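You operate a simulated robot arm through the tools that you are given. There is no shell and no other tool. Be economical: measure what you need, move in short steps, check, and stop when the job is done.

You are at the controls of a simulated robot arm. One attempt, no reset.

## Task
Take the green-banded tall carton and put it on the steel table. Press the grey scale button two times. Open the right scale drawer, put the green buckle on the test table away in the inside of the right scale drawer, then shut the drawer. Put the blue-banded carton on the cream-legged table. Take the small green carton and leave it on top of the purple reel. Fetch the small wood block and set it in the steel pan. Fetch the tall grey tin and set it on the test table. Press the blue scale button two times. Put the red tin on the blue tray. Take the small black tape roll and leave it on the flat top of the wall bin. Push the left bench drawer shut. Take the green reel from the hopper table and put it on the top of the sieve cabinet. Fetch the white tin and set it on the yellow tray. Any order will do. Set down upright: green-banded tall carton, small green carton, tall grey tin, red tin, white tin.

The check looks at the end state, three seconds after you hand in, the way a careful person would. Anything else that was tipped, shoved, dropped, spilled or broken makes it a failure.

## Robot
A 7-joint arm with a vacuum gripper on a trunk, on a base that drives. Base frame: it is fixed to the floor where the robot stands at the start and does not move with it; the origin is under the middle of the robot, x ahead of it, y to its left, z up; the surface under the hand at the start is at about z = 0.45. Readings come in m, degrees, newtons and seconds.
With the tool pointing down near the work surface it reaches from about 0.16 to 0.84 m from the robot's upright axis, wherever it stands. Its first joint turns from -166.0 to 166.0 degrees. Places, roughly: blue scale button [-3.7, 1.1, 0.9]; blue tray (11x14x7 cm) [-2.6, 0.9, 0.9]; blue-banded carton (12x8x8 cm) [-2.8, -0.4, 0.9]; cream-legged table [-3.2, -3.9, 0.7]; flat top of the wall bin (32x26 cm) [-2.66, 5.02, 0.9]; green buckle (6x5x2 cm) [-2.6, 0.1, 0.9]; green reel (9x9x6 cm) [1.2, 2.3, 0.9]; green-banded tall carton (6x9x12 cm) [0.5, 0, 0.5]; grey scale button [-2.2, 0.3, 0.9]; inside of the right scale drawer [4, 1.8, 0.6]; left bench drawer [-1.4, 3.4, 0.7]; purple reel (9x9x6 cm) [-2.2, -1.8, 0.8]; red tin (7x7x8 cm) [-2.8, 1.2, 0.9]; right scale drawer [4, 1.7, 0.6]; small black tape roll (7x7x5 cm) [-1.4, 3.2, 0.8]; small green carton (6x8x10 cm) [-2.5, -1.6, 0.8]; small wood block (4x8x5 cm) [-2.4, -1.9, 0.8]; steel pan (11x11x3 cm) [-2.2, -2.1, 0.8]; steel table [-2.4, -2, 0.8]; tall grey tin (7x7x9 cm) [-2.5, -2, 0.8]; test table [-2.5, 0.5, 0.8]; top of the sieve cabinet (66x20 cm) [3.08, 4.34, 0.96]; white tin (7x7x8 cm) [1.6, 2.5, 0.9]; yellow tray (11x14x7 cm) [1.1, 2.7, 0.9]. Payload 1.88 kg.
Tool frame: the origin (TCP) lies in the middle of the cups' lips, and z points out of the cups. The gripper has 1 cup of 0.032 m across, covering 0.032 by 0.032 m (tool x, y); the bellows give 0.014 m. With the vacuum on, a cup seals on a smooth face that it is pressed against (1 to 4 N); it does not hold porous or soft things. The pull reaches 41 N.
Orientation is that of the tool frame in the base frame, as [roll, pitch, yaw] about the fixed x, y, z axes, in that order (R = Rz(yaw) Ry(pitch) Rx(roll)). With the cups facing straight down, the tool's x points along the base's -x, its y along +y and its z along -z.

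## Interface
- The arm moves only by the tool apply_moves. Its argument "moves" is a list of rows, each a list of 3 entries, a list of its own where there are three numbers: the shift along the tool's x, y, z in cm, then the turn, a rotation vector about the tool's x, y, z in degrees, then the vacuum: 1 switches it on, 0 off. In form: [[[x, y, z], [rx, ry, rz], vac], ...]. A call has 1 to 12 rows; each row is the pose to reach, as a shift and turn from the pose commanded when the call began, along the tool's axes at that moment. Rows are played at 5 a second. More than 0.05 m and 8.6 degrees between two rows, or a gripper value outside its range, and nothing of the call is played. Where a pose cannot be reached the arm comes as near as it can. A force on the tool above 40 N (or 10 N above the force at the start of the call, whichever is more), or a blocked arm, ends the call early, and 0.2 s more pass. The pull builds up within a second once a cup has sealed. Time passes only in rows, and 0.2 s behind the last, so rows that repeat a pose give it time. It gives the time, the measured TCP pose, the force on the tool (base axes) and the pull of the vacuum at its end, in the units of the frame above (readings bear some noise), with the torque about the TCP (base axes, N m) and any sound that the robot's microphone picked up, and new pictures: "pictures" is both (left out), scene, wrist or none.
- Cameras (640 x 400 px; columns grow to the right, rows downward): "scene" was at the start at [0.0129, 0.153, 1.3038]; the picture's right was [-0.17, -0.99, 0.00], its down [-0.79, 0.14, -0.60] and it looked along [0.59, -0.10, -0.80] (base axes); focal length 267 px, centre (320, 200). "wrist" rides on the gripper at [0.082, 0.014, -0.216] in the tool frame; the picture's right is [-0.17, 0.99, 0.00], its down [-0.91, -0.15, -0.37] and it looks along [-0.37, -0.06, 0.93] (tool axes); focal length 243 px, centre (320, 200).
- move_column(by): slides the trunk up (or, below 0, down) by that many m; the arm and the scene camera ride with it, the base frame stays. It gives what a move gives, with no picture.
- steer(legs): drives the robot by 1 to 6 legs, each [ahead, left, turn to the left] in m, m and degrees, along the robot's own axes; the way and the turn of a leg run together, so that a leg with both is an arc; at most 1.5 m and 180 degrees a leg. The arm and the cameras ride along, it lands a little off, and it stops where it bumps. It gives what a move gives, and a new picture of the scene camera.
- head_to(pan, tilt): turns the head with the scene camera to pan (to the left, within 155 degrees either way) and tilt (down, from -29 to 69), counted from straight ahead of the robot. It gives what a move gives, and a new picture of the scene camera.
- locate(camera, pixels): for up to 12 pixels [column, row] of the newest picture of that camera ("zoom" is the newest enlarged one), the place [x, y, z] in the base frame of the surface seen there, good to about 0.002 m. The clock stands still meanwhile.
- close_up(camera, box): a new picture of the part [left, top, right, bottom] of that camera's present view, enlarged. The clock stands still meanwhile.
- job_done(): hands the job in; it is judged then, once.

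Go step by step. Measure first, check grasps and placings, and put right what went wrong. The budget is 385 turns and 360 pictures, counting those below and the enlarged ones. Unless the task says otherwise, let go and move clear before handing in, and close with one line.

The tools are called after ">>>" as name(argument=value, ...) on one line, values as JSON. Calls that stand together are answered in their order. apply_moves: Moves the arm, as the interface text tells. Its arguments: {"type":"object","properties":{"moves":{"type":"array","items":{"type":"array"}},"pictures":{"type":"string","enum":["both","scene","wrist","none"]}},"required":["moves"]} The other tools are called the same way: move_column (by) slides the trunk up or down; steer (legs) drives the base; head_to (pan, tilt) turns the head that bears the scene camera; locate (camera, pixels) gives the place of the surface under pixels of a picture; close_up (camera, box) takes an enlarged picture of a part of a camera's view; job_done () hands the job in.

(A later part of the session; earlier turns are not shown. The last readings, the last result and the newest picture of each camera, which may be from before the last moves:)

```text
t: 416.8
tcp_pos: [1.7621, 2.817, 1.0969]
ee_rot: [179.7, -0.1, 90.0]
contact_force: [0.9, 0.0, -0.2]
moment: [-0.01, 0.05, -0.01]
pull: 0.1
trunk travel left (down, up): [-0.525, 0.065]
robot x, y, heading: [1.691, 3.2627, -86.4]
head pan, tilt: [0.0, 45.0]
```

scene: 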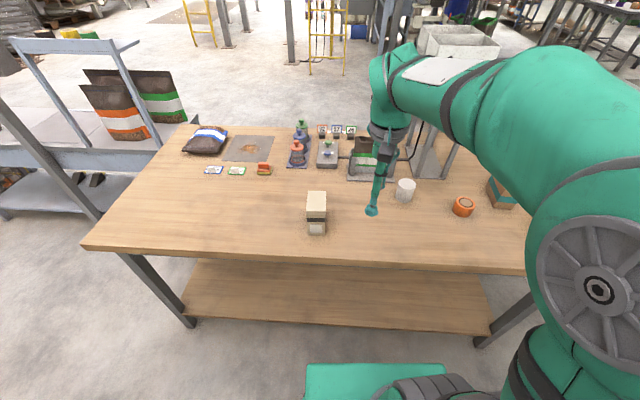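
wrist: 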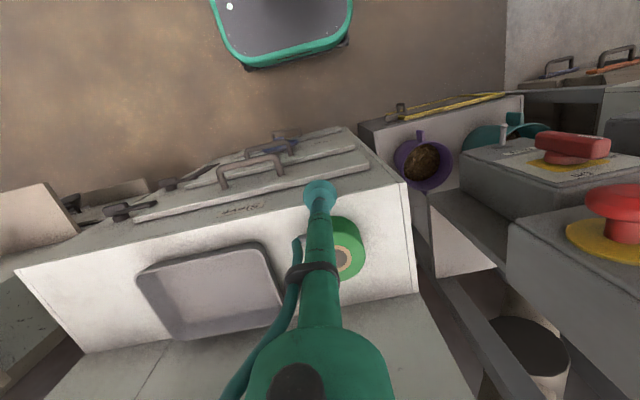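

>>> locate(camera="scene", pixels=[[405, 184], [398, 184], [412, 184], [406, 180], [465, 202], [440, 130], [425, 170], [500, 195], [455, 50], [495, 60], [380, 170], [315, 260]])

>>> apply_moves(moves=[[[-3, -3.5, 0], [0, 0, 0], 0]], pictures="wrist")

```text
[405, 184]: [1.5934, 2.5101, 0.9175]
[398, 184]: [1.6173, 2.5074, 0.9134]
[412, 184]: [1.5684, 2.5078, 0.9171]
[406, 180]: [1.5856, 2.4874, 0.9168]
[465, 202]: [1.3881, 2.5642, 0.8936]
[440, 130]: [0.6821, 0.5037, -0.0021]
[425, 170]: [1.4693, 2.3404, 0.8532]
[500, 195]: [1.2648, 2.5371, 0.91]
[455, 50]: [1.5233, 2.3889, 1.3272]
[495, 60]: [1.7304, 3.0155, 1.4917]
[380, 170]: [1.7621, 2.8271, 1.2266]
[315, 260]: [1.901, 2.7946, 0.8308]
```

```text
t: 417.2
tcp_pos: [1.7261, 2.7856, 1.0977]
ee_rot: [179.8, 0.1, 90.0]
contact_force: [-1.1, 0.3, -0.4]
moment: [0.01, 0.0, 0.02]
pull: 0.1
trunk travel left (down, up): [-0.525, 0.065]
robot x, y, heading: [1.6932, 3.2661, -85.9]
head pan, tilt: [0.0, 45.0]
```

wrist: 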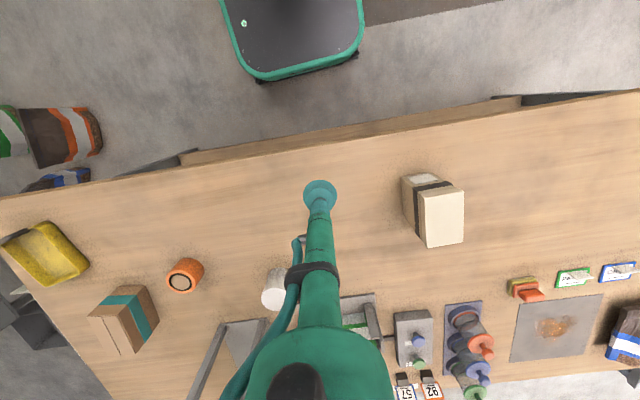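

Tin top centre ≈(1.593,2.500,0.917); hopper back y≈2.389. I approach aiming y=2.51 to keep the wrist clear.

>>> apply_moves(moves=[[[-4, -2, 2], [0, 0, 0], 0], [[-8, -4, 4], [0, 0, 0], 0], [[-12, -6, 6], [0, 0, 0], 0], [[-16, -8, 8], [0, 0, 0], 0], [[-20, -10, 10], [0, 0, 0], 0], [[-24, -12, 12], [0, 0, 0], 0], [[-27.4, -13.3, 13.5], [0, 0, 0], 0]], pictures="both")

```text
t: 418.8
tcp_pos: [1.595, 2.5119, 0.9608]
ee_rot: [179.8, 0.0, 90.0]
contact_force: [-0.5, -0.2, -0.3]
moment: [-0.01, -0.01, 0.0]
pull: 0.0
trunk travel left (down, up): [-0.525, 0.065]
robot x, y, heading: [1.6894, 3.2656, -86.4]
head pan, tilt: [0.0, 45.0]
```

scene: 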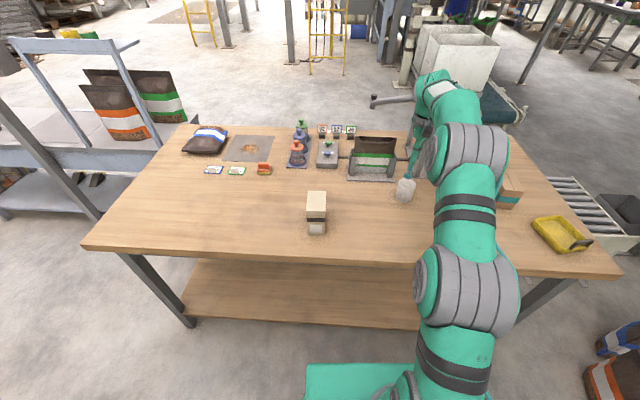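
wrist: 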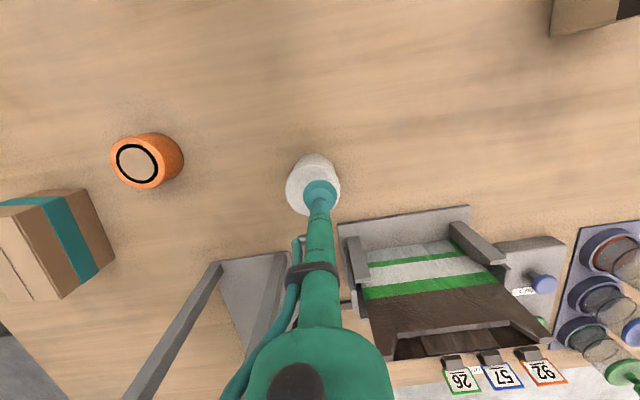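

>>> apply_moves(moves=[[[0, -0.3, 2.5], [0, 0, 0], 1], [[0, -0.3, 4], [0, 0, 0], 1], [[0, -0.3, 4.5], [0, 0, 0], 1], [[0, -0.3, 4.8], [0, 0, 0], 1], [[0, -0.3, 4.8], [0, 0, 0], 1], [[0, -0.3, 4.8], [0, 0, 0], 1], [[0, -0.3, 4.8], [0, 0, 0], 1], [[0, -0.3, 4.8], [0, 0, 0], 1]], pictures="none")

```text
t: 420.6
tcp_pos: [1.5931, 2.5121, 0.9159]
ee_rot: [179.8, 0.4, 90.0]
contact_force: [3.4, -6.6, 26.6]
moment: [-0.06, 0.11, 0.03]
pull: 40.4
trunk travel left (down, up): [-0.525, 0.065]
robot x, y, heading: [1.6901, 3.265, -86.2]
head pan, tilt: [0.0, 45.0]
```

Sealed. Lift a little, retract away from the hopper, and measure the tray.

>>> apply_moves(moves=[[[0, 0, -2], [0, 0, 0], 1], [[1, 0, -5], [0, 0, 0], 1], [[4, 0, -8], [0, 0, 0], 1], [[8, 0, -10], [0, 0, 0], 1], [[12, 0, -12], [0, 0, 0], 1], [[16, 0, -14], [0, 0, 0], 1], [[20, 0, -16], [0, 0, 0], 1], [[24, 0, -17], [0, 0, 0], 1]], pictures="none")

>>> steer(legs=[[0, -0.45, -3.5]])

>>> apply_moves(moves=[[[0, 0, 0], [0, 0, 0], 1]], pictures="wrist")

```text
t: 422.4
tcp_pos: [1.5929, 2.7536, 1.0857]
ee_rot: [179.8, 0.0, 90.0]
contact_force: [0.2, -0.6, -1.8]
moment: [0.03, -0.02, 0.02]
pull: 40.3
trunk travel left (down, up): [-0.525, 0.065]
robot x, y, heading: [1.6892, 3.2638, -86.2]
head pan, tilt: [0.0, 45.0]
```

```text
t: 425.1
tcp_pos: [1.1103, 2.7473, 1.0844]
ee_rot: [179.9, 0.0, 86.2]
contact_force: [-0.1, 0.3, -1.1]
moment: [-0.02, -0.03, -0.02]
pull: 41.3
trunk travel left (down, up): [-0.525, 0.065]
robot x, y, heading: [1.2415, 3.2531, -90.0]
head pan, tilt: [0.0, 45.0]
```

scene: 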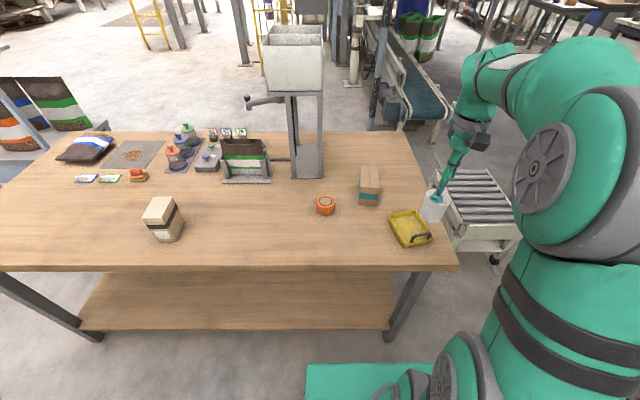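

```text
t: 425.5
tcp_pos: [1.1106, 2.7475, 1.0832]
ee_rot: [179.8, 0.0, 86.2]
contact_force: [0.4, 0.1, -1.7]
moment: [0.02, 0.05, 0.0]
pull: 40.6
trunk travel left (down, up): [-0.525, 0.065]
robot x, y, heading: [1.2449, 3.2526, -90.2]
head pan, tilt: [0.0, 45.0]
```

wrist: 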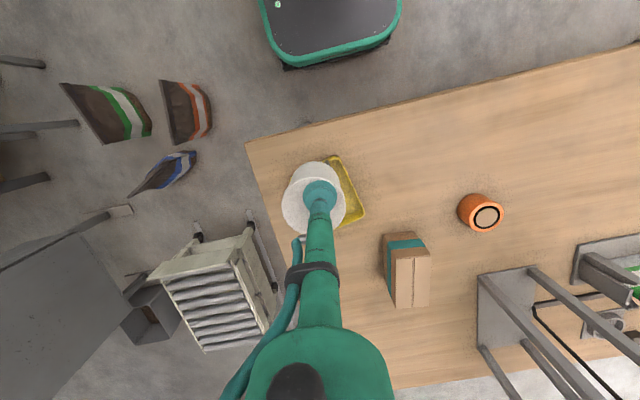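

>>> close_up(camera="scene", box=[350, 180, 478, 260])

>>> locate(camera="scene", pixels=[[408, 228], [391, 213], [416, 211], [400, 246], [431, 237], [420, 238], [412, 237], [405, 222], [395, 230]])

```text
5.00 times, centred on (414, 220) of scene
```

zoom: 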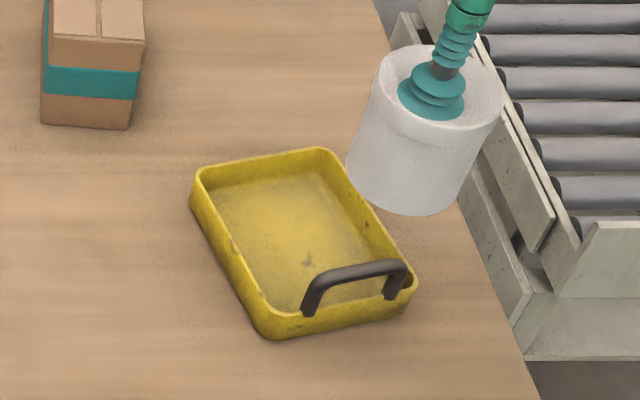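

```text
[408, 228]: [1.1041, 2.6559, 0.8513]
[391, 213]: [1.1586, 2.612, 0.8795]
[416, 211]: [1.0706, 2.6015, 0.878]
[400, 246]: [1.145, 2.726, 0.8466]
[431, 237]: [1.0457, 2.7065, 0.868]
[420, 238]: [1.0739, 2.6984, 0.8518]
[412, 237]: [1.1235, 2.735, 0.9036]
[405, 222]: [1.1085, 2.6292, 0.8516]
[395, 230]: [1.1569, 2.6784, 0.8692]
```

>>> locate(camera="zoom", pixels=[[200, 170], [322, 150], [412, 280], [268, 318], [295, 210], [300, 260], [260, 200], [340, 240], [310, 310], [395, 290]])

```text
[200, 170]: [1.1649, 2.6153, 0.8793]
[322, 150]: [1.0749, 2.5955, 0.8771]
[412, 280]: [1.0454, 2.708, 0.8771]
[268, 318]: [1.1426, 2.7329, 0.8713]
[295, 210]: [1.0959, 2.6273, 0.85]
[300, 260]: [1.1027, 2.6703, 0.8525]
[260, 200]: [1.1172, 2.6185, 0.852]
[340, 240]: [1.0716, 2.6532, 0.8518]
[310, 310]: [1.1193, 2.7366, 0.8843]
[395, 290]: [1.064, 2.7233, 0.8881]
```

>>> locate(camera="zoom", pixels=[[376, 92], [500, 95], [415, 50], [440, 136], [395, 125], [490, 120]])

```text
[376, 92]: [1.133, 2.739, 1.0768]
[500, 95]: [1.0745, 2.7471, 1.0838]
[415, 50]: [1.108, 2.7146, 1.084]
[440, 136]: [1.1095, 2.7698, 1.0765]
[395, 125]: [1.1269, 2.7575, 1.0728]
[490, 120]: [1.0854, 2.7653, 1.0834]
```

Tray centre ≈(1.107,2.663), floor 0.8515; tin centre is at TCP+(-0.005,-0.005). I move so the tin lands at (1.108,2.656).

>>> apply_moves(moves=[[[-4.3, 0.4, 0], [0, 0, 0], 1], [[-8.6, 0.8, 0], [0, 0, 0], 1], [[-8.6, 0.8, 4.5], [0, 0, 0], 1], [[-8.6, 0.8, 9], [0, 0, 0], 1], [[-8.6, 0.8, 12], [0, 0, 0], 1], [[-8.6, 0.8, 12], [0, 0, 0], 1]], pictures="both")

>>> close_up(camera="scene", box=[350, 180, 478, 260])

```text
t: 426.9
tcp_pos: [1.1147, 2.6603, 0.9646]
ee_rot: [179.8, 0.0, 86.2]
contact_force: [0.5, -0.7, -1.2]
moment: [0.02, -0.03, -0.04]
pull: 40.5
trunk travel left (down, up): [-0.525, 0.065]
robot x, y, heading: [1.2386, 3.253, -89.9]
head pan, tilt: [0.0, 45.0]
```

scene: 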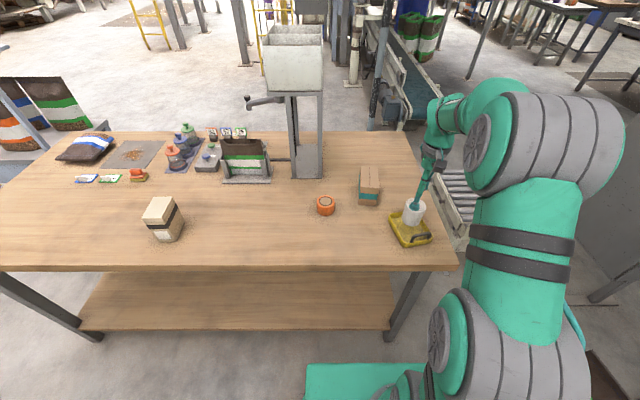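
wrist: 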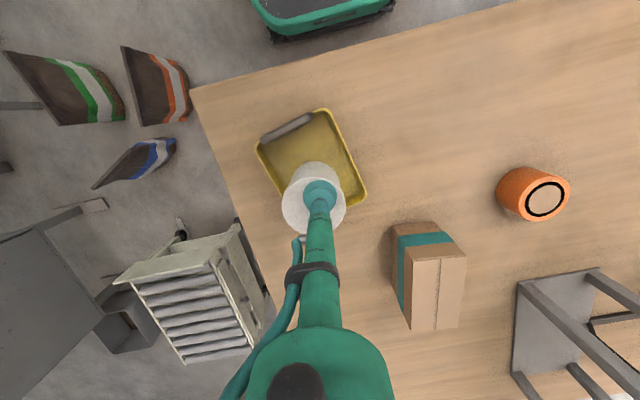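

```text
5.00 times, centred on (414, 220) of scene
```

zoom: 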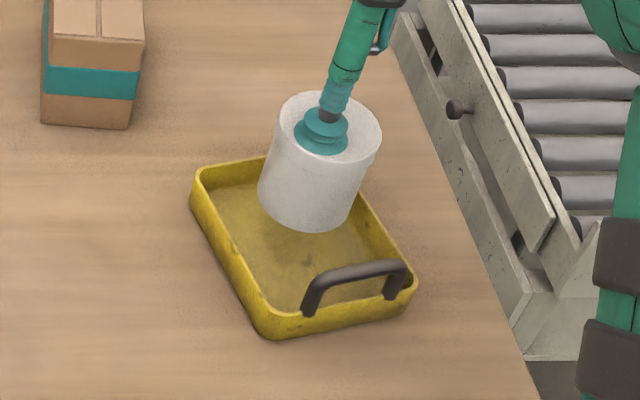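

Positioned over the tray cavity. Lower and release.

>>> apply_moves(moves=[[[0, 0, 2], [0, 0, 0], 1], [[0, 0, 3.5], [0, 0, 0], 1], [[0, 0, 4.3], [0, 0, 0], 1], [[0, 0, 4.7], [0, 0, 0], 1], [[0, 0, 4.9], [0, 0, 0], 1]], pictures="wrist")

>>> close_up(camera="scene", box=[350, 180, 478, 260])

```text
t: 428.1
tcp_pos: [1.1136, 2.6611, 0.9182]
ee_rot: [179.8, 0.5, 86.2]
contact_force: [4.0, 5.1, 29.8]
moment: [0.11, 0.14, -0.02]
pull: 40.7
trunk travel left (down, up): [-0.525, 0.065]
robot x, y, heading: [1.2417, 3.2535, -90.0]
head pan, tilt: [0.0, 45.0]
```

wrist: 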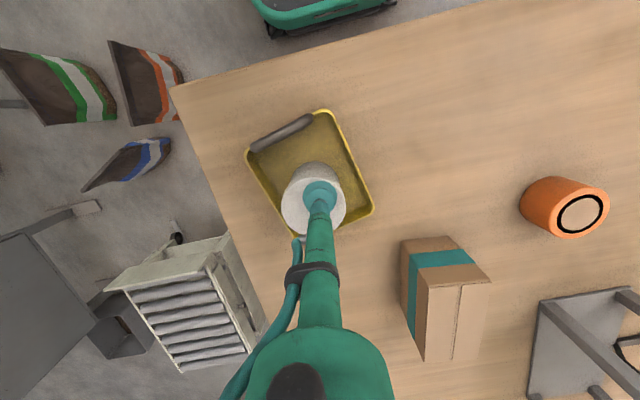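

```text
5.00 times, centred on (414, 220) of scene
```

zoom: 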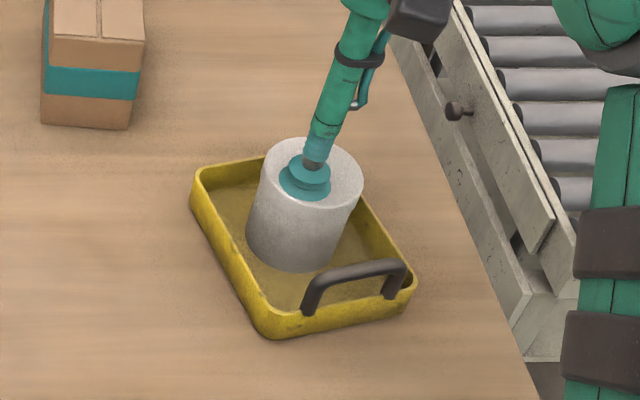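

The tin is inside on the tray floor. Release and rise.

>>> apply_moves(moves=[[[0, 0, -0.3], [0, 0, 0], 0], [[0, 0, -0.3], [0, 0, 0], 0], [[0, 0, -0.3], [0, 0, 0], 0], [[0, 0, -0.3], [0, 0, 0], 0], [[0, 0, -1], [0, 0, 0], 0], [[0, 0, -4], [0, 0, 0], 0], [[0, 0, -8], [0, 0, 0], 0], [[1, 0, -12], [0, 0, 0], 0], [[4, 0, -15.5], [0, 0, 0], 0], [[8, 0, -18], [0, 0, 0], 0], [[12, 0, -20], [0, 0, 0], 0]], pictures="wrist")

>>> head_to(pan=-100, tilt=40)

```text
t: 430.5
tcp_pos: [1.1197, 2.7798, 1.1167]
ee_rot: [179.8, 0.0, 86.2]
contact_force: [0.9, 0.3, 0.2]
moment: [0.02, 0.0, 0.02]
pull: 0.0
trunk travel left (down, up): [-0.525, 0.065]
robot x, y, heading: [1.2403, 3.2518, -90.0]
head pan, tilt: [0.0, 45.0]
```

wrist: 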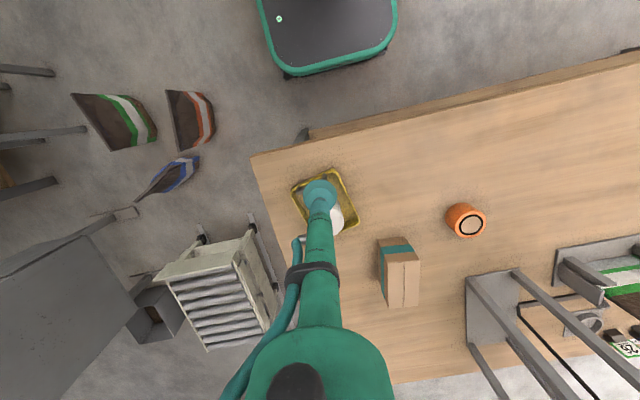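

```text
t: 432.3
tcp_pos: [1.1204, 2.7782, 1.1161]
ee_rot: [179.8, 0.1, 86.2]
contact_force: [-0.7, 0.0, 0.2]
moment: [0.0, -0.02, -0.01]
pull: 0.0
trunk travel left (down, up): [-0.525, 0.065]
robot x, y, heading: [1.2441, 3.2514, -90.0]
head pan, tilt: [-100.0, 40.0]
```

scene: 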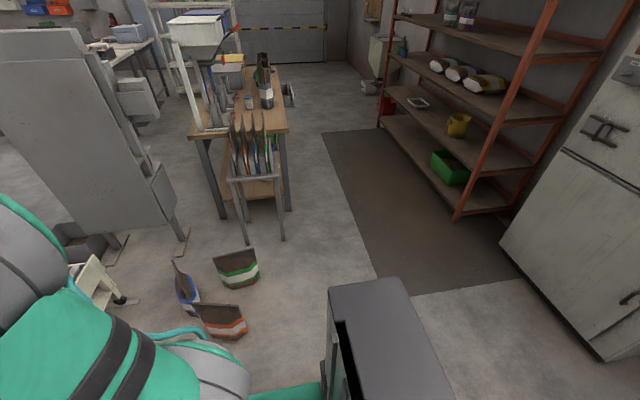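

A free corridor runs west between the bench and the red shelf. I measure it.

>>> locate(camera="scene", pixels=[[283, 240], [240, 285], [250, 275], [455, 220], [380, 280], [240, 335], [290, 210], [286, 130], [330, 130], [600, 360], [505, 245], [270, 70]])

>>> close_up(camera="scene", box=[100, 0, 420, 200])

```text
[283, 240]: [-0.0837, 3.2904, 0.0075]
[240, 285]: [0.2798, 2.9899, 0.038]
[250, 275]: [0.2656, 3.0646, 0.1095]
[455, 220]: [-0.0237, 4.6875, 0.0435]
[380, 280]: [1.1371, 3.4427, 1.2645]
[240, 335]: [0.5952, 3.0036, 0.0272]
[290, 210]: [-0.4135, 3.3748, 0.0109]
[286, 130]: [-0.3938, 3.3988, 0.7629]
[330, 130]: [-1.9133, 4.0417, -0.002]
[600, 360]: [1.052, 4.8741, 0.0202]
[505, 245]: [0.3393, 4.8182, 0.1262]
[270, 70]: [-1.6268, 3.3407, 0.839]
```

```text
2.00 times, centred on (260, 100) of scene
```

zoom: 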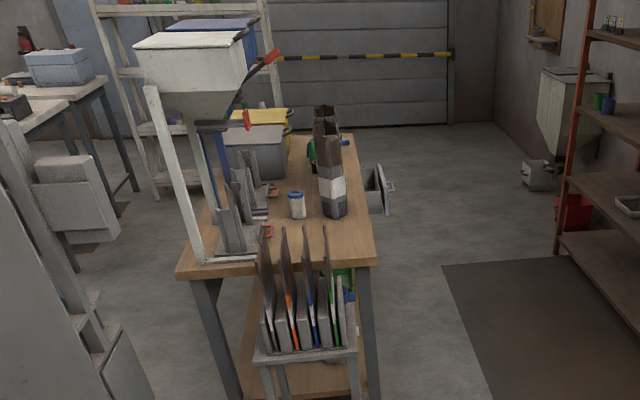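

The open bench drawer faces +y (zoom (380,190)). I back up to y≈4.0 and strafe right (west), still facing the bench.

>>> steer(legs=[[-0.78, 0, 0], [0, -1.4, 0], [0, -1.0, 0]])

>>> head_to(pan=-5, tilt=45)

```text
t: 435.9
tcp_pos: [1.111, 3.4759, 1.1195]
ee_rot: [179.8, 0.3, 86.3]
contact_force: [-0.2, 0.7, 0.5]
moment: [-0.05, 0.03, 0.02]
pull: 0.0
trunk travel left (down, up): [-0.525, 0.065]
robot x, y, heading: [1.2345, 3.9473, -89.7]
head pan, tilt: [-100.0, 40.0]
stopped in leg 1: the robot was blocked; the commanded pose is now the measured one
```

scene: 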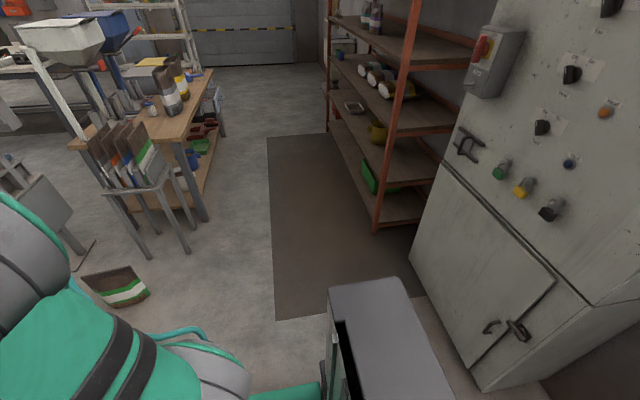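

```text
t: 437.6
tcp_pos: [1.1112, 3.4754, 1.1189]
ee_rot: [179.8, 0.3, 86.2]
contact_force: [0.0, -0.4, 0.2]
moment: [-0.03, 0.03, 0.02]
pull: 0.1
trunk travel left (down, up): [-0.525, 0.065]
robot x, y, heading: [1.2345, 3.9441, -90.2]
head pan, tilt: [-5.0, 45.0]
```

scene: 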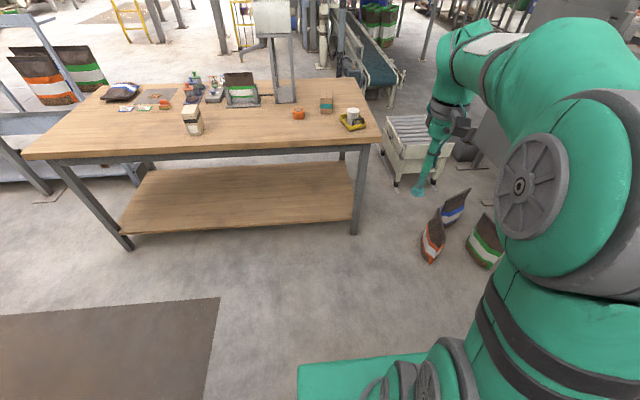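

I was blocked at y≈3.95. I look behind.

>>> head_to(pan=150, tilt=45)

>>> head_to(pan=-150, tilt=45)

```text
t: 440.1
tcp_pos: [1.1104, 3.4758, 1.1195]
ee_rot: [179.8, 0.3, 86.2]
contact_force: [0.1, -0.6, 0.1]
moment: [-0.01, 0.0, 0.0]
pull: 0.1
trunk travel left (down, up): [-0.525, 0.065]
robot x, y, heading: [1.2344, 3.947, -90.0]
head pan, tilt: [150.0, 45.0]
```

scene: 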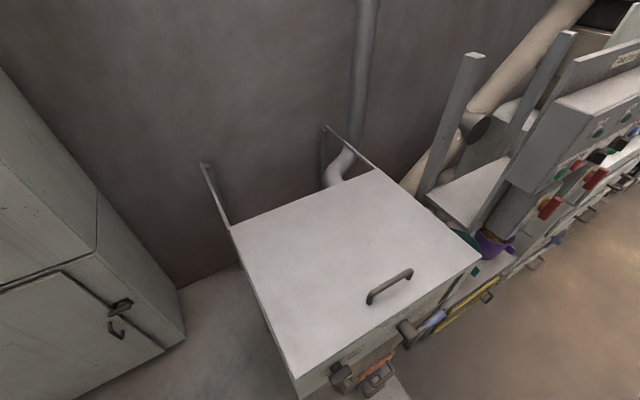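

```text
t: 444.1
tcp_pos: [1.1123, 3.4759, 1.1189]
ee_rot: [179.8, 0.4, 86.2]
contact_force: [-0.2, 0.3, 0.6]
moment: [0.04, 0.03, -0.01]
pull: 0.0
trunk travel left (down, up): [-0.525, 0.065]
robot x, y, heading: [1.2344, 3.9466, -90.0]
head pan, tilt: [-150.0, 45.0]
```

scene: 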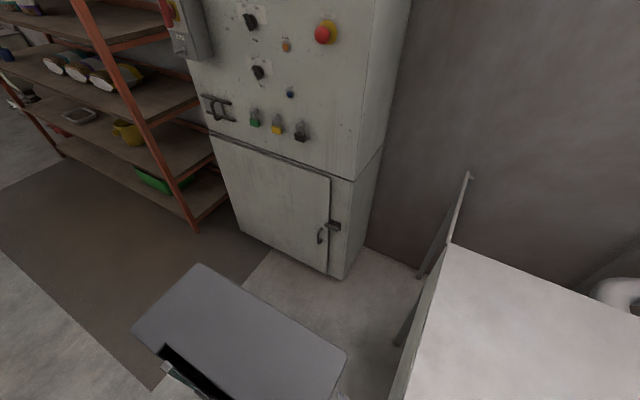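

I touched the feeder cabinet's corner behind; I move forward 0.12 m and strafe right, away from it.

>>> steer(legs=[[0.1, 0, 0], [0, -1.3, 0]])

>>> head_to(pan=125, tilt=25)

```text
t: 451.4
tcp_pos: [-0.1905, 3.3858, 1.1177]
ee_rot: [179.8, 0.3, 85.4]
contact_force: [0.4, -0.1, -0.1]
moment: [-0.02, -0.01, -0.02]
pull: 0.0
trunk travel left (down, up): [-0.525, 0.065]
robot x, y, heading: [-0.0636, 3.8589, -90.9]
head pan, tilt: [-150.0, 45.0]
```

scene: 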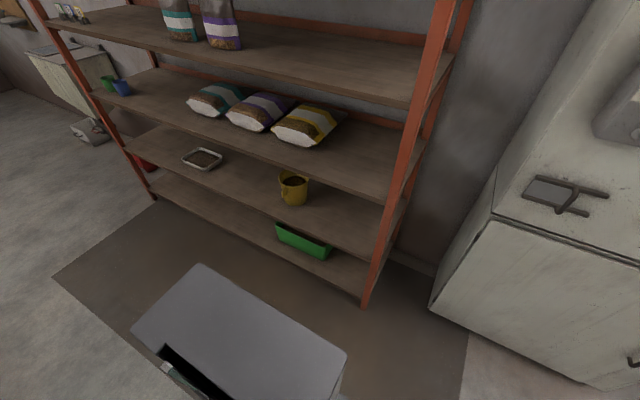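

```text
t: 455.2
tcp_pos: [-0.1899, 3.3868, 1.1178]
ee_rot: [179.8, 0.3, 85.4]
contact_force: [0.5, 0.2, 0.3]
moment: [-0.01, -0.02, -0.03]
pull: 0.1
trunk travel left (down, up): [-0.525, 0.065]
robot x, y, heading: [-0.0642, 3.86, -91.0]
head pan, tilt: [125.0, 25.0]
```

scene: 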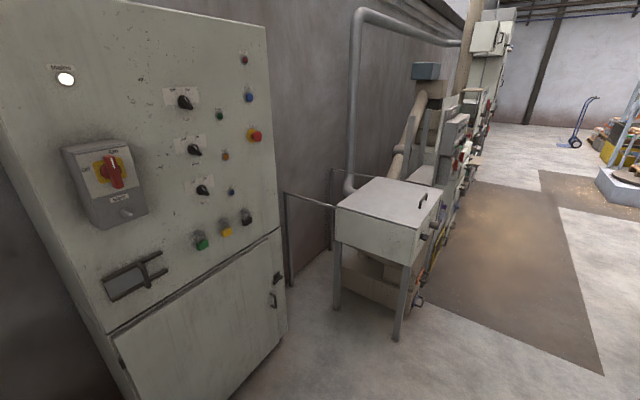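

>>> steer(legs=[[-0.22, 0, 1], [0, -1.2, 0]])

>>> head_to(pan=0, tilt=48)

```text
t: 462.6
tcp_pos: [-1.3796, 3.5962, 1.1185]
ee_rot: [179.8, 0.3, 86.7]
contact_force: [-0.2, 0.2, -0.4]
moment: [-0.01, -0.01, -0.04]
pull: 0.0
trunk travel left (down, up): [-0.525, 0.065]
robot x, y, heading: [-1.2619, 4.0678, -89.6]
head pan, tilt: [125.0, 25.0]
```

scene: 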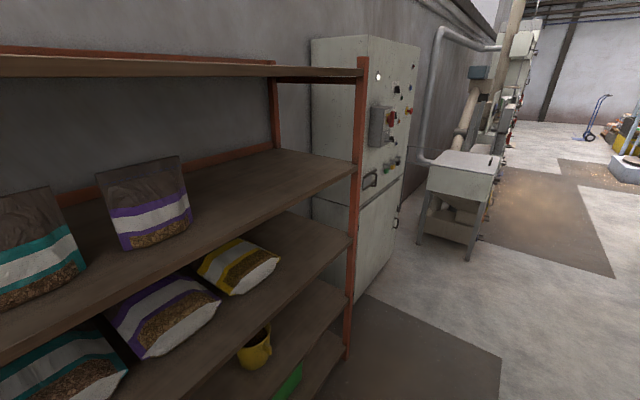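

```text
t: 464.6
tcp_pos: [-1.379, 3.5963, 1.1178]
ee_rot: [179.8, 0.3, 86.7]
contact_force: [-0.6, 0.7, 1.1]
moment: [-0.06, 0.02, -0.07]
pull: 0.1
trunk travel left (down, up): [-0.525, 0.065]
robot x, y, heading: [-1.2579, 4.0726, -89.7]
head pan, tilt: [0.0, 48.0]
```

scene: 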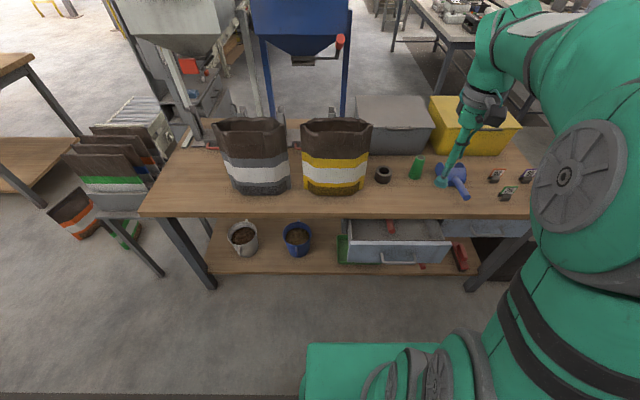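

I see the open drawer (395,240), the black tape roll (382,173). Measure.

>>> locate(camera="scene", pixels=[[395, 252], [350, 258], [445, 255], [395, 262], [395, 230], [383, 170], [376, 172], [390, 172], [420, 205], [485, 222], [470, 228], [383, 178]])

>>> close_up(camera="scene", box=[320, 140, 560, 290])

```text
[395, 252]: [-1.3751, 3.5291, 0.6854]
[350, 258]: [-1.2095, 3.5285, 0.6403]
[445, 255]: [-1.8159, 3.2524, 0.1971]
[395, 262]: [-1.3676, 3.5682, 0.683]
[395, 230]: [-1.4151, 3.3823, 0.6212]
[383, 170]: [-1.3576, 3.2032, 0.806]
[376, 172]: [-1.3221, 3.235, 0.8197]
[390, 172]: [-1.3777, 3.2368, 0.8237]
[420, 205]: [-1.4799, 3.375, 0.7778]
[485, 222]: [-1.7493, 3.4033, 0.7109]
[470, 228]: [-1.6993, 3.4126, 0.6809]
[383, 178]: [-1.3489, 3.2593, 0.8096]
```

```text
2.67 times, centred on (440, 215) of scene
```

zoom: 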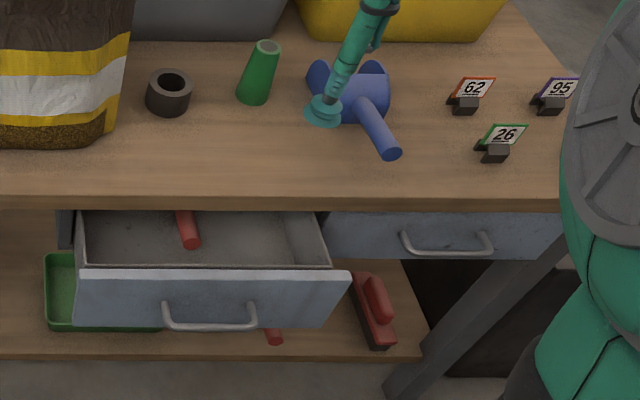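

The open drawer's face is y=3.5285 (closed twin at ≈3.41). I lower the tool in front of it beside the handle (x≈-1.475) and push.

>>> apply_moves(moves=[[[1, -3, 0], [0, 0, 0], 0], [[2, -6, 0], [0, 0, 0], 0], [[2.5, -9.4, 0], [0, 0, 0], 0]], pictures="none")

>>> move_column(by=-0.36)

>>> apply_moves(moves=[[[0, 0, 4], [0, 0, 0], 0], [[0, 0, 8], [0, 0, 0], 0], [[0, 0, 9], [0, 0, 0], 0]], pictures="both")

```text
t: 465.4
tcp_pos: [-1.4733, 3.6265, 1.1182]
ee_rot: [179.8, 0.3, 86.7]
contact_force: [-0.3, -0.3, -0.5]
moment: [0.01, 0.01, 0.0]
pull: 0.1
trunk travel left (down, up): [-0.525, 0.065]
robot x, y, heading: [-1.2568, 4.0685, -89.6]
head pan, tilt: [0.0, 48.0]
```

```text
t: 468.9
tcp_pos: [-1.4728, 3.6282, 0.7574]
ee_rot: [179.8, 0.3, 86.7]
contact_force: [0.3, 0.1, 0.7]
moment: [0.0, 0.01, 0.01]
pull: 0.0
trunk travel left (down, up): [-0.165, 0.425]
robot x, y, heading: [-1.258, 4.0712, -89.6]
head pan, tilt: [0.0, 48.0]
```

```text
t: 469.7
tcp_pos: [-1.4725, 3.6263, 0.6704]
ee_rot: [180.0, 0.3, 86.7]
contact_force: [0.0, 0.2, -0.4]
moment: [0.0, -0.01, -0.01]
pull: 0.0
trunk travel left (down, up): [-0.165, 0.425]
robot x, y, heading: [-1.2607, 4.0712, -89.6]
head pan, tilt: [0.0, 48.0]
```

scene: 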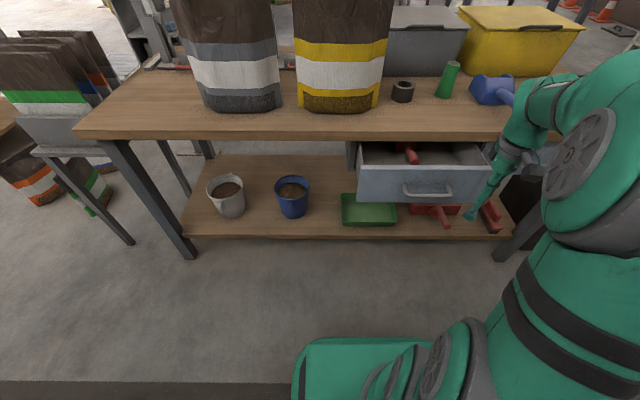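
wrist: 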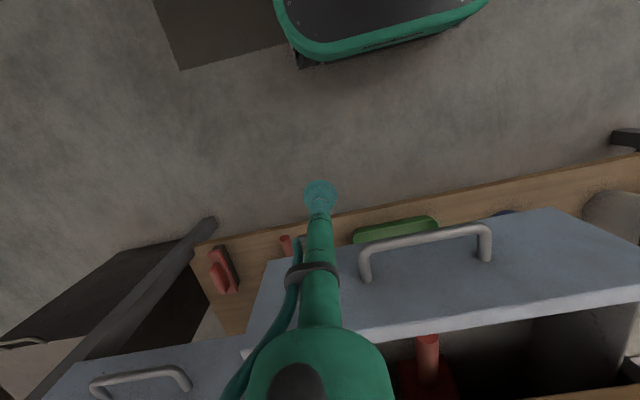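

>>> apply_moves(moves=[[[-4, 0.2, 0], [0, 0, 0], 0], [[-7, 0.4, 0], [0, 0, 0], 0], [[-9, 0.5, 0], [0, 0, 0], 0], [[-11, 0.6, 0], [0, 0, 0], 0], [[-13, 0.7, 0], [0, 0, 0], 0], [[-15, 0.8, 0], [0, 0, 0], 0], [[-17, 0.9, 0], [0, 0, 0], 0], [[-18.5, 1.0, 0], [0, 0, 0], 0], [[-19.5, 1.1, 0], [0, 0, 0], 0], [[-20.2, 1.1, 0], [0, 0, 0], 0]], pictures="both")

```text
t: 471.9
tcp_pos: [-1.4732, 3.4241, 0.671]
ee_rot: [179.8, 0.4, 86.7]
contact_force: [-0.4, 1.7, -0.8]
moment: [0.01, -0.01, 0.01]
pull: 0.1
trunk travel left (down, up): [-0.165, 0.425]
robot x, y, heading: [-1.2611, 4.0684, -89.6]
head pan, tilt: [0.0, 48.0]
```

scene: 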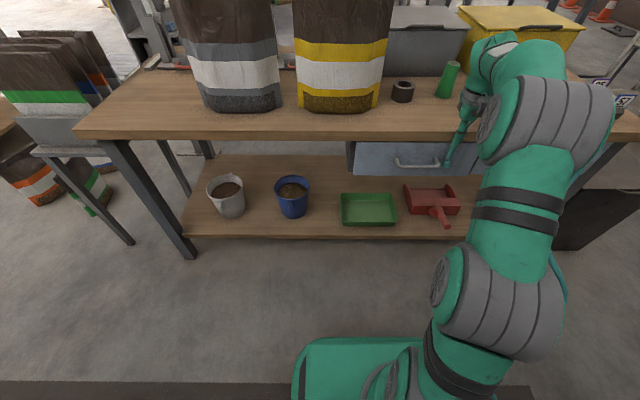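
wrist: 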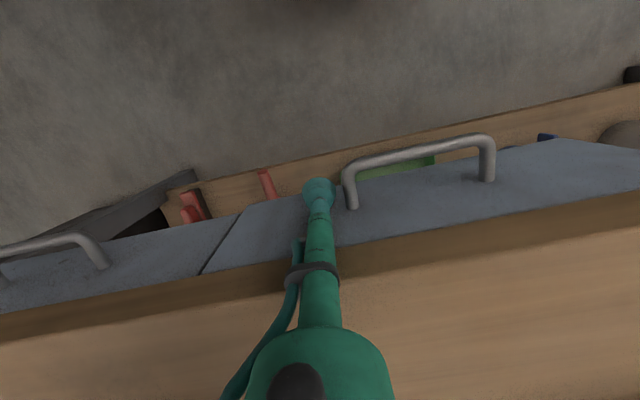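

Force still 1.7 N. Push on until the stop.

>>> apply_moves(moves=[[[-0.5, 0, 0], [0, 0, 0], 0], [[-1, 0, 0], [0, 0, 0], 0], [[-1.4, 0, 0], [0, 0, 0], 0], [[-1.8, 0, 0], [0, 0, 0], 0]], pictures="wrist")

>>> locate(camera="wrist", pixels=[[260, 235], [180, 250], [400, 220], [550, 180]])

```text
t: 472.4
tcp_pos: [-1.4729, 3.4228, 0.6696]
ee_rot: [179.8, 0.0, 86.4]
contact_force: [5.2, 17.8, 7.9]
moment: [-1.92, 0.52, 0.02]
pull: 0.0
trunk travel left (down, up): [-0.165, 0.425]
robot x, y, heading: [-1.2546, 4.0752, -89.7]
head pan, tilt: [0.0, 48.0]
stopped in row 2: the force on the tool passed its limit at 49 N (the readings are from after the stop); the commanded pose is now the measured one
```

wrist: 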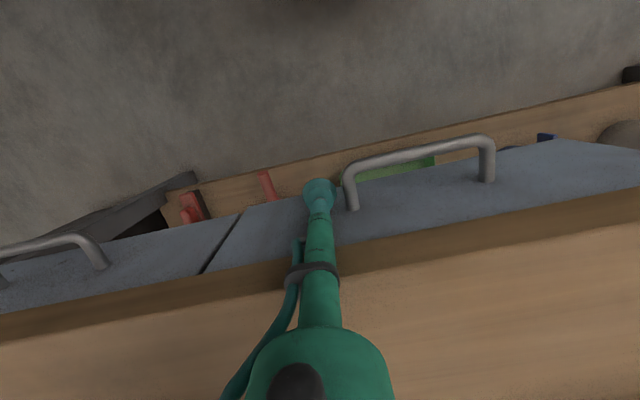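

```text
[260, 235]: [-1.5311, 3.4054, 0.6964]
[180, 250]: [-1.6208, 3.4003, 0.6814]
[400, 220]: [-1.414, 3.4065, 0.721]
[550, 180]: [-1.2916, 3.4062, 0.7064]
```

The drawer is still ~5 mm proud, and the upper stem likely touches the bench edge. I back off, raise 3 cm, tilt the tip forward 15°, and push again with the tip.

>>> apply_moves(moves=[[[2, 0, 0], [0, 0, 0], 0], [[3, 0, -1.5], [0, -7.5, 0], 0], [[3, 0, -2.5], [0, -15, 0], 0], [[1.5, 0, -2.5], [0, -15, 0], 0], [[0.5, 0, -2.5], [0, -15, 0], 0]], pictures="wrist")

```text
t: 473.6
tcp_pos: [-1.4725, 3.4255, 0.6937]
ee_rot: [179.6, 14.8, 86.4]
contact_force: [0.3, 0.1, -1.0]
moment: [0.01, -0.02, 0.0]
pull: 0.1
trunk travel left (down, up): [-0.165, 0.425]
robot x, y, heading: [-1.2608, 4.0694, -89.5]
head pan, tilt: [0.0, 48.0]
```

wrist: 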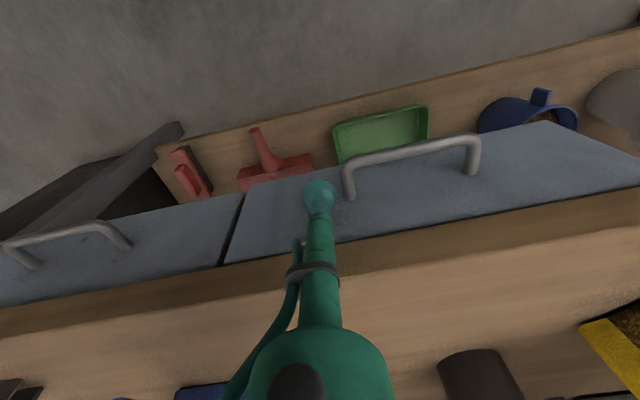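

>>> apply_moves(moves=[[[-0.5, 0, 0.13], [0, 0, 0], 0], [[-0.9, 0, 0.24], [0, 0, 0], 0], [[-1.3, 0, 0.35], [0, 0, 0], 0], [[-1.6, 0, 0.43], [0, 0, 0], 0]], pictures="wrist")

>>> locate(camera="wrist", pixels=[[270, 225], [210, 245], [400, 210], [550, 170], [150, 255]])

```text
t: 474.6
tcp_pos: [-1.4731, 3.4126, 0.6908]
ee_rot: [179.5, 14.4, 86.2]
contact_force: [1.7, 27.2, -5.4]
moment: [-0.19, 0.01, -0.05]
pull: 0.0
trunk travel left (down, up): [-0.165, 0.425]
robot x, y, heading: [-1.2627, 4.0719, -89.6]
head pan, tilt: [0.0, 48.0]
```

wrist: 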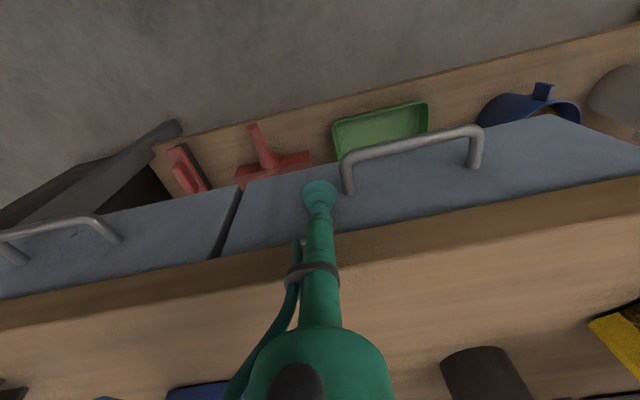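

```text
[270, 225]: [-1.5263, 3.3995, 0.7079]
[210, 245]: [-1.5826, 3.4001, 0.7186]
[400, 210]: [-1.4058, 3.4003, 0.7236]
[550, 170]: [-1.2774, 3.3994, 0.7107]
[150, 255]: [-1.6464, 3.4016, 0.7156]
```

Now flush at y=3.400 with the neighbour drawer. Withdraw, straighten the tool and rise.

>>> apply_moves(moves=[[[3, 0, -0.8], [0, 0, 0], 0], [[7, 0, -2], [0, 0, 0], 0], [[9, 0, -2.5], [0, 7.3, 0], 0], [[9, 0, -4], [0, 14.6, 0], 0]], pictures="none")

>>> move_column(by=0.3)

```text
t: 475.6
tcp_pos: [-1.4673, 3.5068, 0.7077]
ee_rot: [179.7, 0.3, 86.5]
contact_force: [-0.2, -0.1, 0.3]
moment: [-0.04, -0.01, 0.04]
pull: 0.0
trunk travel left (down, up): [-0.165, 0.425]
robot x, y, heading: [-1.2593, 4.071, -89.5]
head pan, tilt: [0.0, 48.0]
```

```text
t: 478.6
tcp_pos: [-1.467, 3.509, 1.0093]
ee_rot: [179.8, 0.3, 86.5]
contact_force: [1.1, 0.7, 0.3]
moment: [-0.01, 0.02, 0.01]
pull: 0.0
trunk travel left (down, up): [-0.465, 0.125]
robot x, y, heading: [-1.2578, 4.0707, -89.7]
head pan, tilt: [0.0, 48.0]
```

Drive 0.2 m closer, then look at the tape roll from above.

>>> steer(legs=[[0.2, 0, 0]])

>>> apply_moves(moves=[[[0, 4, 0], [0, 0, 0], 0], [[0, 8, 0], [0, 0, 0], 0], [[0, 11.5, 0], [0, 0, 0], 0]], pictures="wrist")

```text
t: 480.2
tcp_pos: [-1.465, 3.3034, 1.0071]
ee_rot: [179.8, 0.3, 86.6]
contact_force: [0.4, 0.0, 0.7]
moment: [-0.02, -0.01, -0.01]
pull: 0.1
trunk travel left (down, up): [-0.465, 0.125]
robot x, y, heading: [-1.2571, 3.8709, -89.4]
head pan, tilt: [0.0, 48.0]
```

scene: 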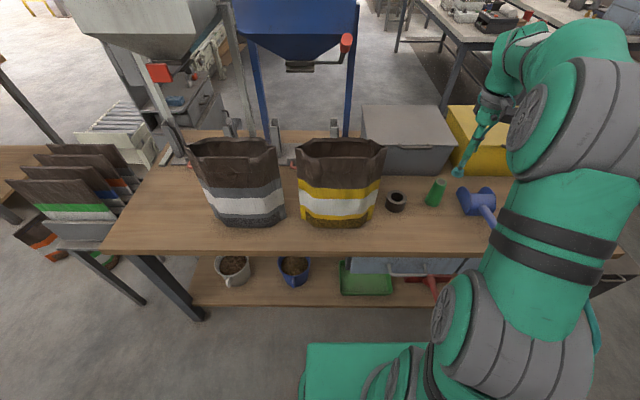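

```text
t: 481.0
tcp_pos: [-1.3489, 3.2977, 1.0095]
ee_rot: [179.7, 0.1, 86.5]
contact_force: [1.2, 0.4, 0.6]
moment: [-0.02, -0.07, 0.0]
pull: 0.1
trunk travel left (down, up): [-0.465, 0.125]
robot x, y, heading: [-1.2608, 3.87, -89.5]
head pan, tilt: [0.0, 48.0]
```

wrist: 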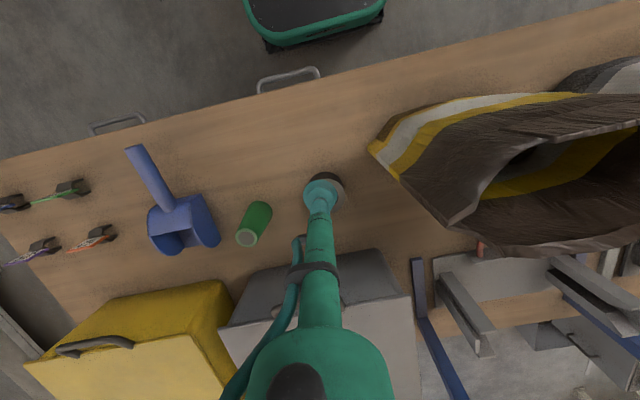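

>>> locate(camera="wrist", pixels=[[340, 180], [325, 176], [343, 190], [375, 150], [385, 165], [330, 258], [300, 270], [440, 225], [340, 200]])

>>> locate(camera="scene", pixels=[[396, 193], [388, 196], [404, 197], [396, 200], [382, 150], [375, 200], [395, 207], [396, 190]])

>>> close_up(camera="scene", box=[340, 120, 500, 240])

```text
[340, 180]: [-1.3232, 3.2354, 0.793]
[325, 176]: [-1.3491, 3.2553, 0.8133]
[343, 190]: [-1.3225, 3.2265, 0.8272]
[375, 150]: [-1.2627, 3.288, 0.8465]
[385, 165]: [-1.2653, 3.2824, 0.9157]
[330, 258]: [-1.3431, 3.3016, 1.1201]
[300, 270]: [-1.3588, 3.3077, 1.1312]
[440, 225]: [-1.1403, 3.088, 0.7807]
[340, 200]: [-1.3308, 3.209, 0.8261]
```

```text
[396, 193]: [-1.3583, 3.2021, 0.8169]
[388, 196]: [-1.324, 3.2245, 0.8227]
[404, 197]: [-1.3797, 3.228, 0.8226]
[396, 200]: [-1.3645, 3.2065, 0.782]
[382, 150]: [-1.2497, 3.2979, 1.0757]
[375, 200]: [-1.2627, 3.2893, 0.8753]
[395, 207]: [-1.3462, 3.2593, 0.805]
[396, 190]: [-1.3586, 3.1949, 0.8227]
```

```text
3.33 times, centred on (420, 180) of scene
```

zoom: 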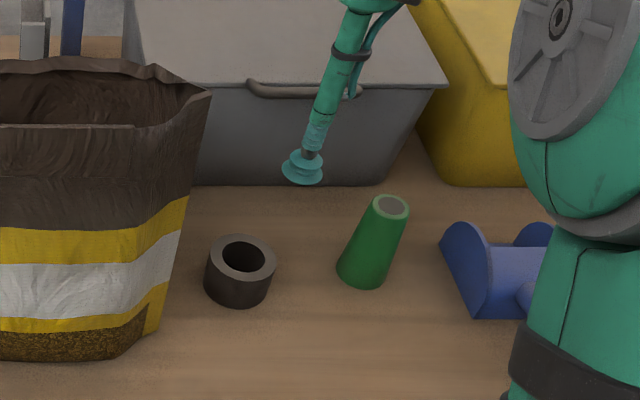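

Roll centre ≈(-1.351,3.226), top 0.8245; bag corner at (-1.25,3.30). I go over the roll and down.

>>> apply_moves(moves=[[[-3.6, 0.1, 0], [0, 0, 0], 0], [[-7.2, 0.2, 0], [0, 0, 0], 0], [[-7.2, 0.2, 4.5], [0, 0, 0], 0], [[-7.2, 0.2, 9], [0, 0, 0], 0], [[-7.2, 0.2, 13], [0, 0, 0], 0], [[-7.2, 0.2, 16], [0, 0, 0], 0]], pictures="both")

>>> close_up(camera="wrist", box=[256, 130, 384, 230])

```text
t: 482.4
tcp_pos: [-1.3527, 3.2244, 0.8492]
ee_rot: [179.7, 0.2, 86.6]
contact_force: [0.0, 0.8, -0.4]
moment: [-0.05, 0.01, -0.01]
pull: 0.1
trunk travel left (down, up): [-0.465, 0.125]
robot x, y, heading: [-1.2546, 3.8703, -89.4]
head pan, tilt: [0.0, 48.0]
```

scene: 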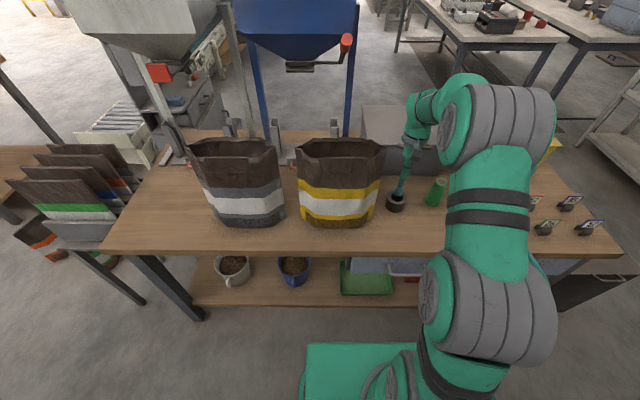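
wrist: 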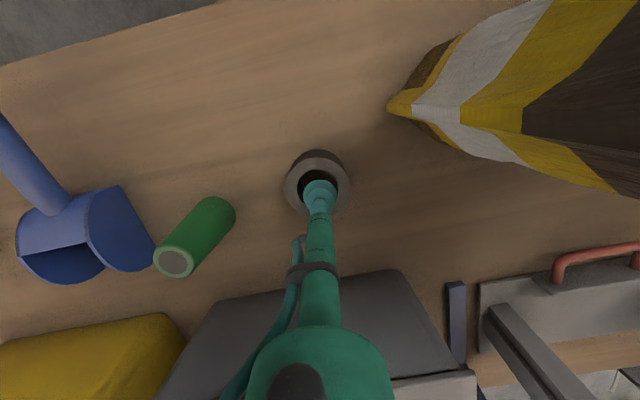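

```text
4.00 times, centred on (320, 180) of wrist
```

zoom: 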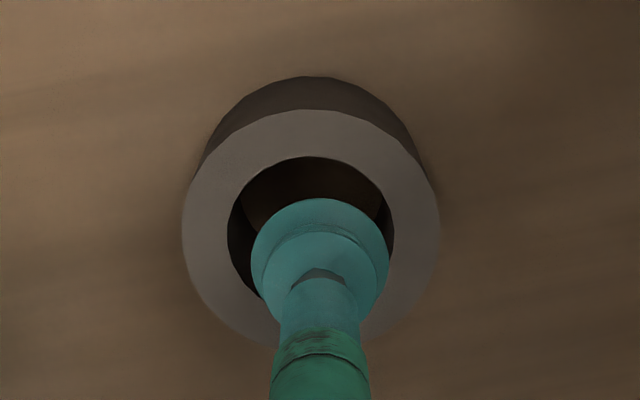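

Centred. Press and try to seal.

>>> apply_moves(moves=[[[0, 0, 1.5], [0, 0, 0], 1], [[0, 0, 2.5], [0, 0, 0], 1], [[0, 0, 2.9], [0, 0, 0], 1], [[0, 0, 3.1], [0, 0, 0], 1], [[0, 0, 3.1], [0, 0, 0], 1], [[0, 0, 3.1], [0, 0, 0], 1], [[0, 0, 3.1], [0, 0, 0], 1]], pictures="none")

```text
t: 484.0
tcp_pos: [-1.3511, 3.2227, 0.8198]
ee_rot: [179.6, 0.4, 86.5]
contact_force: [-3.0, -1.1, 25.7]
moment: [-0.05, 0.13, -0.02]
pull: 40.8
trunk travel left (down, up): [-0.465, 0.125]
robot x, y, heading: [-1.2601, 3.8677, -89.6]
head pan, tilt: [0.0, 48.0]
```

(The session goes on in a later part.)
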